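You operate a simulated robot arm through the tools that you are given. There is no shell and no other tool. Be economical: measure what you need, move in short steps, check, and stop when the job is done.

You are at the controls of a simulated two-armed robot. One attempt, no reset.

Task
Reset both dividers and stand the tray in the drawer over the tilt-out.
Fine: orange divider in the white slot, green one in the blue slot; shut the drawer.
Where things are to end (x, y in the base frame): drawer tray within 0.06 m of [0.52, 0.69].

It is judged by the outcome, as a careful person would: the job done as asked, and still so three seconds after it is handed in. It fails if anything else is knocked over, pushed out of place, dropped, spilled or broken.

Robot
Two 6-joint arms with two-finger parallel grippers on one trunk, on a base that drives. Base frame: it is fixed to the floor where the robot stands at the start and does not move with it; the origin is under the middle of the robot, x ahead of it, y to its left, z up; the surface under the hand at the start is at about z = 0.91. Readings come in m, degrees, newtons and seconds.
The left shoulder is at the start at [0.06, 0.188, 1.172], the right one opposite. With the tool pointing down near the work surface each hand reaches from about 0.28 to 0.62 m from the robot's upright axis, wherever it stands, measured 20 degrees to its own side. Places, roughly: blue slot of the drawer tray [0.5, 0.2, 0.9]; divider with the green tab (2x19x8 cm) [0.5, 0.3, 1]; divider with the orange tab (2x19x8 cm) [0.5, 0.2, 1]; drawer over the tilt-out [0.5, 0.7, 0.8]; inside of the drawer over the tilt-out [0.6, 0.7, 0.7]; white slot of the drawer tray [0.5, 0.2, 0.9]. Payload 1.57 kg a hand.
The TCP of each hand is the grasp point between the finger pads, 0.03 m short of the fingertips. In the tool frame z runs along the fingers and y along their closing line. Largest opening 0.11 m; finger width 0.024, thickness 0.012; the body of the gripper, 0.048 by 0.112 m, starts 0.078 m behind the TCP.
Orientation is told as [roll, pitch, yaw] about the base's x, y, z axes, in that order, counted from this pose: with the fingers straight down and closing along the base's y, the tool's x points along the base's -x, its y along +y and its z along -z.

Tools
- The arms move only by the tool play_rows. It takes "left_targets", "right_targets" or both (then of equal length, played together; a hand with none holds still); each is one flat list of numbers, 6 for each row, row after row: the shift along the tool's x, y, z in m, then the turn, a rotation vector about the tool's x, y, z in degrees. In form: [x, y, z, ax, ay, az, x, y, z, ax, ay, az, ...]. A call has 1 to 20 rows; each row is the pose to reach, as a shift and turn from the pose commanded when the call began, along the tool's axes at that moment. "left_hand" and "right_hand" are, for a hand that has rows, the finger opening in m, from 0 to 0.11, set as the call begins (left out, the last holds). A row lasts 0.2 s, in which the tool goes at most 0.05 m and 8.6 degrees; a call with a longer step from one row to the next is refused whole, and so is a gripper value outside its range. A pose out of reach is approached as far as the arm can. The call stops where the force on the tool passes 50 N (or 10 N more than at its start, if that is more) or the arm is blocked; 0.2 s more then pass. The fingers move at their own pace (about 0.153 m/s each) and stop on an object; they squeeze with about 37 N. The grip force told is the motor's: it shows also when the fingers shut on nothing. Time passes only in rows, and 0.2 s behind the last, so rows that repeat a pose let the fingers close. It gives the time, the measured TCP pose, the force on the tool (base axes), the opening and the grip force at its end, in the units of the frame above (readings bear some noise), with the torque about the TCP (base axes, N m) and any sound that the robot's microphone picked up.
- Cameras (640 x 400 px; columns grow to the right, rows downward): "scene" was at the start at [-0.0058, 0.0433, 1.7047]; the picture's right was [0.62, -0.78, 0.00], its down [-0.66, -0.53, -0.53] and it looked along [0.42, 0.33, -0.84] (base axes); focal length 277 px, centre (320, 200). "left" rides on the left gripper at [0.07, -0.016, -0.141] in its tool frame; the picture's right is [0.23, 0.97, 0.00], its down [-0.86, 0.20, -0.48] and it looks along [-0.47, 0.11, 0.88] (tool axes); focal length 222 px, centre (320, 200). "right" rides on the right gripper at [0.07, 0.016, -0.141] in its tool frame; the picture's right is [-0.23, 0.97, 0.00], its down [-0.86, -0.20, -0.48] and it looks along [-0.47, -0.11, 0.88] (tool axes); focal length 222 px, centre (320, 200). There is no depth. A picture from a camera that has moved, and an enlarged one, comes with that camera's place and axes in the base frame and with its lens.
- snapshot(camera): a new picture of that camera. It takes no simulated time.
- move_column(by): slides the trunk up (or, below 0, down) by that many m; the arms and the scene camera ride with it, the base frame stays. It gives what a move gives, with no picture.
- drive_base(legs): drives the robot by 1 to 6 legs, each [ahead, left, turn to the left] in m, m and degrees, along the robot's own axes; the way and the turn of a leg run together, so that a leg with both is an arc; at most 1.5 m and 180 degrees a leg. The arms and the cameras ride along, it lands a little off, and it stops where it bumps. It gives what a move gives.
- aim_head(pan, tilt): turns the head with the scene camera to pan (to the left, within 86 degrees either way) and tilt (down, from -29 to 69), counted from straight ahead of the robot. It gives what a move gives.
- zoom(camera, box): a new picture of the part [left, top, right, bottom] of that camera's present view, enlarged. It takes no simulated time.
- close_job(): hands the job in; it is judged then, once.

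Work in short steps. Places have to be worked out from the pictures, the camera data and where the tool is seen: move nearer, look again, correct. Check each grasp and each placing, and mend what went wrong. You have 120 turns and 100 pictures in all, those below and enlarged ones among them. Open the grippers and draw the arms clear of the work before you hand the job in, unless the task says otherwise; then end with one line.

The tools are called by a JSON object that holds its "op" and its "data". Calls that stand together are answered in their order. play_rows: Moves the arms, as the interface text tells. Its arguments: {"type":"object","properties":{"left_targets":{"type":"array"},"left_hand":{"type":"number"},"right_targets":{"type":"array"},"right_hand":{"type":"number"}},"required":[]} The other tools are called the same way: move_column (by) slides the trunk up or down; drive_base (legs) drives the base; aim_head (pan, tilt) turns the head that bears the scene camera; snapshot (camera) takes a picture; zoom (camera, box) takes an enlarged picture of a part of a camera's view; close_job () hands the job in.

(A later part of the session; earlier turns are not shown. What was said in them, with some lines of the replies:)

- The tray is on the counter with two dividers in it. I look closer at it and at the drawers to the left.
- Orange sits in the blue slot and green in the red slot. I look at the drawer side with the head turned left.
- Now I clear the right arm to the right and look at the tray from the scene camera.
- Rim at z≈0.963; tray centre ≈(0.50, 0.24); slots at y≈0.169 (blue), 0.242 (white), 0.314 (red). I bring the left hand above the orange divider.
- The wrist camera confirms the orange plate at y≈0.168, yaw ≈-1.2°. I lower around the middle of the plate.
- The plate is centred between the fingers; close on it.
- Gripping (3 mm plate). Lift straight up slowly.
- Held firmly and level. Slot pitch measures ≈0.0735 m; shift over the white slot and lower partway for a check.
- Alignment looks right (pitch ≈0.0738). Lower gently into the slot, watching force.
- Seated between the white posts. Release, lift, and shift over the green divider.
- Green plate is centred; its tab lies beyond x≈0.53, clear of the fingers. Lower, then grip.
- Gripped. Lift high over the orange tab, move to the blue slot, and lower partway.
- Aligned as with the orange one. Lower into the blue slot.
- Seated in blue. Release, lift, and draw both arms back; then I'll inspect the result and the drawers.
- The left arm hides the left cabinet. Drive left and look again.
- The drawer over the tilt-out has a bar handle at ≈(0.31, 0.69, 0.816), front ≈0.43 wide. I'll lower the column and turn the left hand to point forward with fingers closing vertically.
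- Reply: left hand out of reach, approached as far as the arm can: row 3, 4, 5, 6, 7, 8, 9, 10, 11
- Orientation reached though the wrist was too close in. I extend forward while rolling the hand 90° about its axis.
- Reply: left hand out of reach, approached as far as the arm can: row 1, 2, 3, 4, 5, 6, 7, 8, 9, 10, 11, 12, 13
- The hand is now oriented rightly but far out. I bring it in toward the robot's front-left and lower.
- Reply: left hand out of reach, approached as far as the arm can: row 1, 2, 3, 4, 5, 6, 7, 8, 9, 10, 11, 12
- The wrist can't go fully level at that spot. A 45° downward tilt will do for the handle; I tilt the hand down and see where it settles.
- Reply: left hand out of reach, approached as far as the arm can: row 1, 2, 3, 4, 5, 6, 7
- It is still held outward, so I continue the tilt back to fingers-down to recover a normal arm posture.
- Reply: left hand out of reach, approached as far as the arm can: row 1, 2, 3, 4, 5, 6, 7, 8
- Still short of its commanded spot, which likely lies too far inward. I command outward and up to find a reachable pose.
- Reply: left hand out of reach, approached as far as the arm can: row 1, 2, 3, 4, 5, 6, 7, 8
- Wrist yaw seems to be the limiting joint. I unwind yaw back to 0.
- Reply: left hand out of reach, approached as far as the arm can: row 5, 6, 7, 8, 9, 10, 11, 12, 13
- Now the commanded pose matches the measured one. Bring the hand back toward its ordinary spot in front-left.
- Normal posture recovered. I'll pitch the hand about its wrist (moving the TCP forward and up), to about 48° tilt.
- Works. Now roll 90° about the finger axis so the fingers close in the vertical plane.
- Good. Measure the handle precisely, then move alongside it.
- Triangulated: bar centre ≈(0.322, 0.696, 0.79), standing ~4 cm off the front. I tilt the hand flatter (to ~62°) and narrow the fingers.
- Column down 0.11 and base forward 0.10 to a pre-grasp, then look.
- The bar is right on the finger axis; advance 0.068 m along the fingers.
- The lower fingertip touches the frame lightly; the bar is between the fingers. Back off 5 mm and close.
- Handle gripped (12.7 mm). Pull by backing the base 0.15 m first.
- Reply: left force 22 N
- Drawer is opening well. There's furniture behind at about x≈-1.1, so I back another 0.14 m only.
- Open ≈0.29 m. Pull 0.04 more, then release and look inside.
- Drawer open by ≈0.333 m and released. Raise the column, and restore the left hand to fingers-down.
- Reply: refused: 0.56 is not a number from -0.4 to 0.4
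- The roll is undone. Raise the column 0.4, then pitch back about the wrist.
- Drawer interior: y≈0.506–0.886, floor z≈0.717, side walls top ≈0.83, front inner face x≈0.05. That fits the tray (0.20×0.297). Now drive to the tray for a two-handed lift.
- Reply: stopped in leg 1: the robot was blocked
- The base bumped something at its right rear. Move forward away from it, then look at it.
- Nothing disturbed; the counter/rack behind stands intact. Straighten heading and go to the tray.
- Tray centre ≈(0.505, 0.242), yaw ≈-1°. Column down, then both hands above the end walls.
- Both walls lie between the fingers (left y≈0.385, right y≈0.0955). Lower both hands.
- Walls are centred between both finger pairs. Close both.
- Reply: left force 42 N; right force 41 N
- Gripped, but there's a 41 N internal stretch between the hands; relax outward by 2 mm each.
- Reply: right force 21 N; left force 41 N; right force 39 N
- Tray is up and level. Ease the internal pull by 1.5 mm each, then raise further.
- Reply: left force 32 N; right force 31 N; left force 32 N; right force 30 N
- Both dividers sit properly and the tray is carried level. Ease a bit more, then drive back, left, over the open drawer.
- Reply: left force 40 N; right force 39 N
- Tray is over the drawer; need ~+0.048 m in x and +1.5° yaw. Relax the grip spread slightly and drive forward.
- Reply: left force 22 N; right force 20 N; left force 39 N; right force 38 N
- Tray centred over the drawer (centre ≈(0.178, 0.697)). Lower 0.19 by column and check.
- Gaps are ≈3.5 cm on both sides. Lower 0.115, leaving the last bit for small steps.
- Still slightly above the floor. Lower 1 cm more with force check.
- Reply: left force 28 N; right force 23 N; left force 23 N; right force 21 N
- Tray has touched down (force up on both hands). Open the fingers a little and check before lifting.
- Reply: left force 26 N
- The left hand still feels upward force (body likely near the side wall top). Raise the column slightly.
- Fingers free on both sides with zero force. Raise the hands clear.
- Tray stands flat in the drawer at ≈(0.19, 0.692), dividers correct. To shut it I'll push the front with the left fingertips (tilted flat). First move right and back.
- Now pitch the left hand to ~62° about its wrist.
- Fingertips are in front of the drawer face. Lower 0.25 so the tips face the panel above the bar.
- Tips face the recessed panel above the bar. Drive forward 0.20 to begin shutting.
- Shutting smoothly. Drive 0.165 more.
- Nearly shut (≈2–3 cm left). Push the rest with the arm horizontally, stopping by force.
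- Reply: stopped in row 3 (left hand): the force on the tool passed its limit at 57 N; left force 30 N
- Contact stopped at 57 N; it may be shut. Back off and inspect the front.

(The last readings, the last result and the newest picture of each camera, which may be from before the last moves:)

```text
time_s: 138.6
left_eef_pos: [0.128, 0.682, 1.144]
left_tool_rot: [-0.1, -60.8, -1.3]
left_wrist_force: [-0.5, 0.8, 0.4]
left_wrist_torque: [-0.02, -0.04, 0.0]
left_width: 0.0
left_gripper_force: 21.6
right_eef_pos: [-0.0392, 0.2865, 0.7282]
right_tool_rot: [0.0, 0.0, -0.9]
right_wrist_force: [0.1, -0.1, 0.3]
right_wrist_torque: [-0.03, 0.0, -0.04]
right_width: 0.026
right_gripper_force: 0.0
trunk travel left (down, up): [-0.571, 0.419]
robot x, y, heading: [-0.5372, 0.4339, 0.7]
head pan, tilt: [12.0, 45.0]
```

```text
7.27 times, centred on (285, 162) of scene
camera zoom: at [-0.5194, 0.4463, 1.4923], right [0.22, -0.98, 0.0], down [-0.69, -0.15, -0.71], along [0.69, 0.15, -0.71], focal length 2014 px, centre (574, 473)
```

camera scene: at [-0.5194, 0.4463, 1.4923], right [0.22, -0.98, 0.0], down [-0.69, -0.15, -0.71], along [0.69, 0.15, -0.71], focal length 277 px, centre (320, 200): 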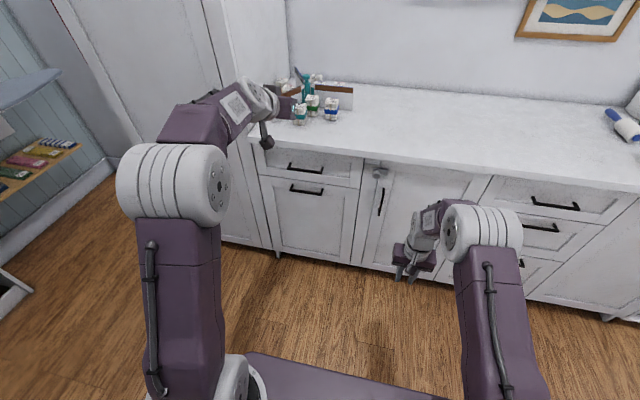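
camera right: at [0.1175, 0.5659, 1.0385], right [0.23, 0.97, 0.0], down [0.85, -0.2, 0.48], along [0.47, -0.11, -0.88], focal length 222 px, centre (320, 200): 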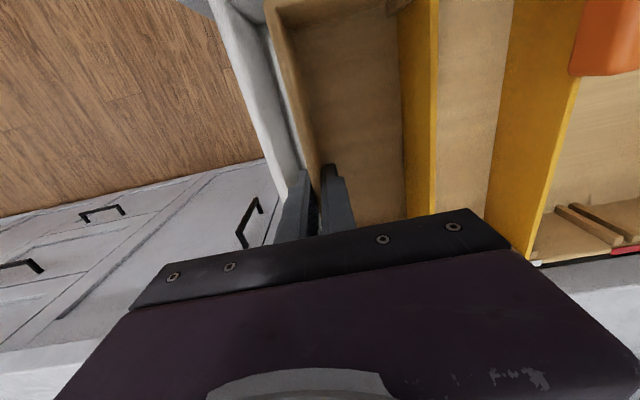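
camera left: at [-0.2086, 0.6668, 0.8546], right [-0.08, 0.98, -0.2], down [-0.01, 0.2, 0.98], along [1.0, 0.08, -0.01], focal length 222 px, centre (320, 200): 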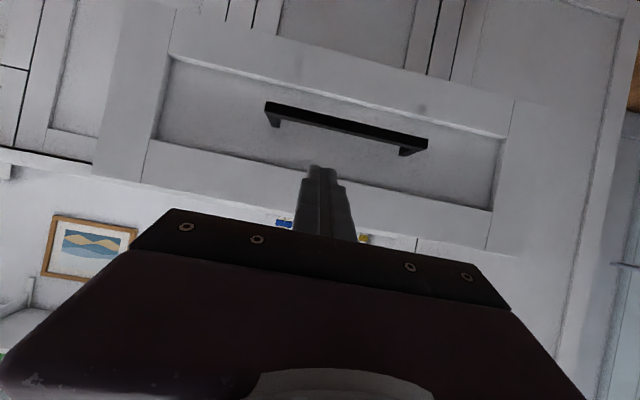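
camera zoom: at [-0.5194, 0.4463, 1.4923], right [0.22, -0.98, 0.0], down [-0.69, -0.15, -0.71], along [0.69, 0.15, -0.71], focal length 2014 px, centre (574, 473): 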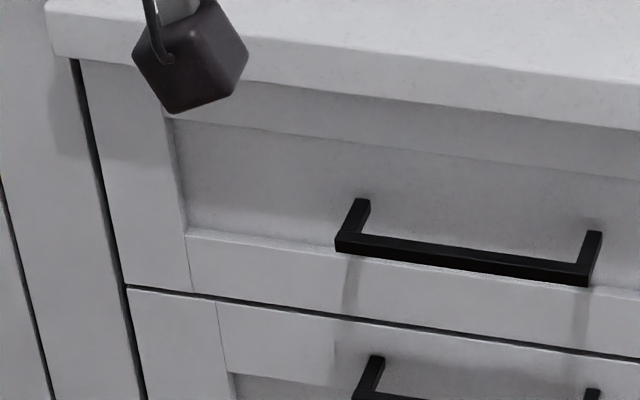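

Front edges are flush with the tilt-out below: the drawer is shut. Restore the left hand to fingers-down, open both grippers, arms clear.

{"op": "play_rows", "data": {"left_targets": [0.035, 0, -0.0024, 0, 8, 0, 0.069, 0, -0.0097, 0, 16, 0, 0.102, 0, -0.0216, 0, 24, 0, 0.1325, 0, -0.038, 0, 32, 0, 0.161, 0, -0.0585, 0, 40, 0, 0.186, 0, -0.083, 0, 48, 0, 0.207, 0, -0.11, 0, 56, 0, 0.2207, 0, -0.1327, 0, 61, 0], "right_targets": [0, 0, 0, 0, 0, 0, 0, 0, 0, 0, 0, 0, 0, 0, 0, 0, 0, 0, 0, 0, 0, 0, 0, 0, 0, 0, 0, 0, 0, 0, 0, 0, 0, 0, 0, 0, 0, 0, 0, 0, 0, 0, 0, 0, 0, 0, 0, 0], "left_hand": 0.1, "right_hand": 0.1}}

{"op": "snapshot", "data": {"camera": "scene"}}

```text
time_s: 140.3
left_eef_pos: [-0.095, 0.6895, 1.0164]
left_tool_rot: [0.0, 0.2, -1.3]
left_wrist_force: [0.2, -0.8, 0.2]
left_wrist_torque: [-0.03, 0.01, -0.01]
left_width: 0.1
left_gripper_force: 0.1
right_eef_pos: [-0.0411, 0.2863, 0.7292]
right_tool_rot: [0.0, -0.1, -1.1]
right_wrist_force: [0.2, 1.0, -0.4]
right_wrist_torque: [0.02, 0.02, 0.06]
right_width: 0.1
right_gripper_force: 0.1
trunk travel left (down, up): [-0.571, 0.419]
robot x, y, heading: [-0.5349, 0.4277, 0.7]
head pan, tilt: [12.0, 45.0]
```

```text
14 pictures are left
camera scene: at [-0.5202, 0.4463, 1.4924], right [0.22, -0.98, 0.0], down [-0.69, -0.15, -0.71], along [0.69, 0.15, -0.71], focal length 277 px, centre (320, 200)
```

scene: 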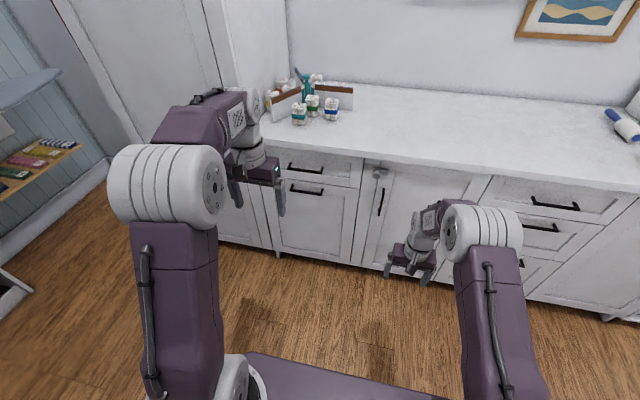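

The drawer is shut, the counter items are undisturbed and the arms are clear with grippers open, so I hand it in.

{"op": "close_job", "data": {}}

```text
The job is handed in.
```

The orange divider is in the white slot and the green one in the blue slot. The tray stands in the drawer over the tilt-out at about [0.52, 0.69], a position worked out before shutting because I couldn't see inside afterwards. The drawer is shut; the base bumped something at its right rear once, and a look at the rack and counter behind showed nothing disturbed.
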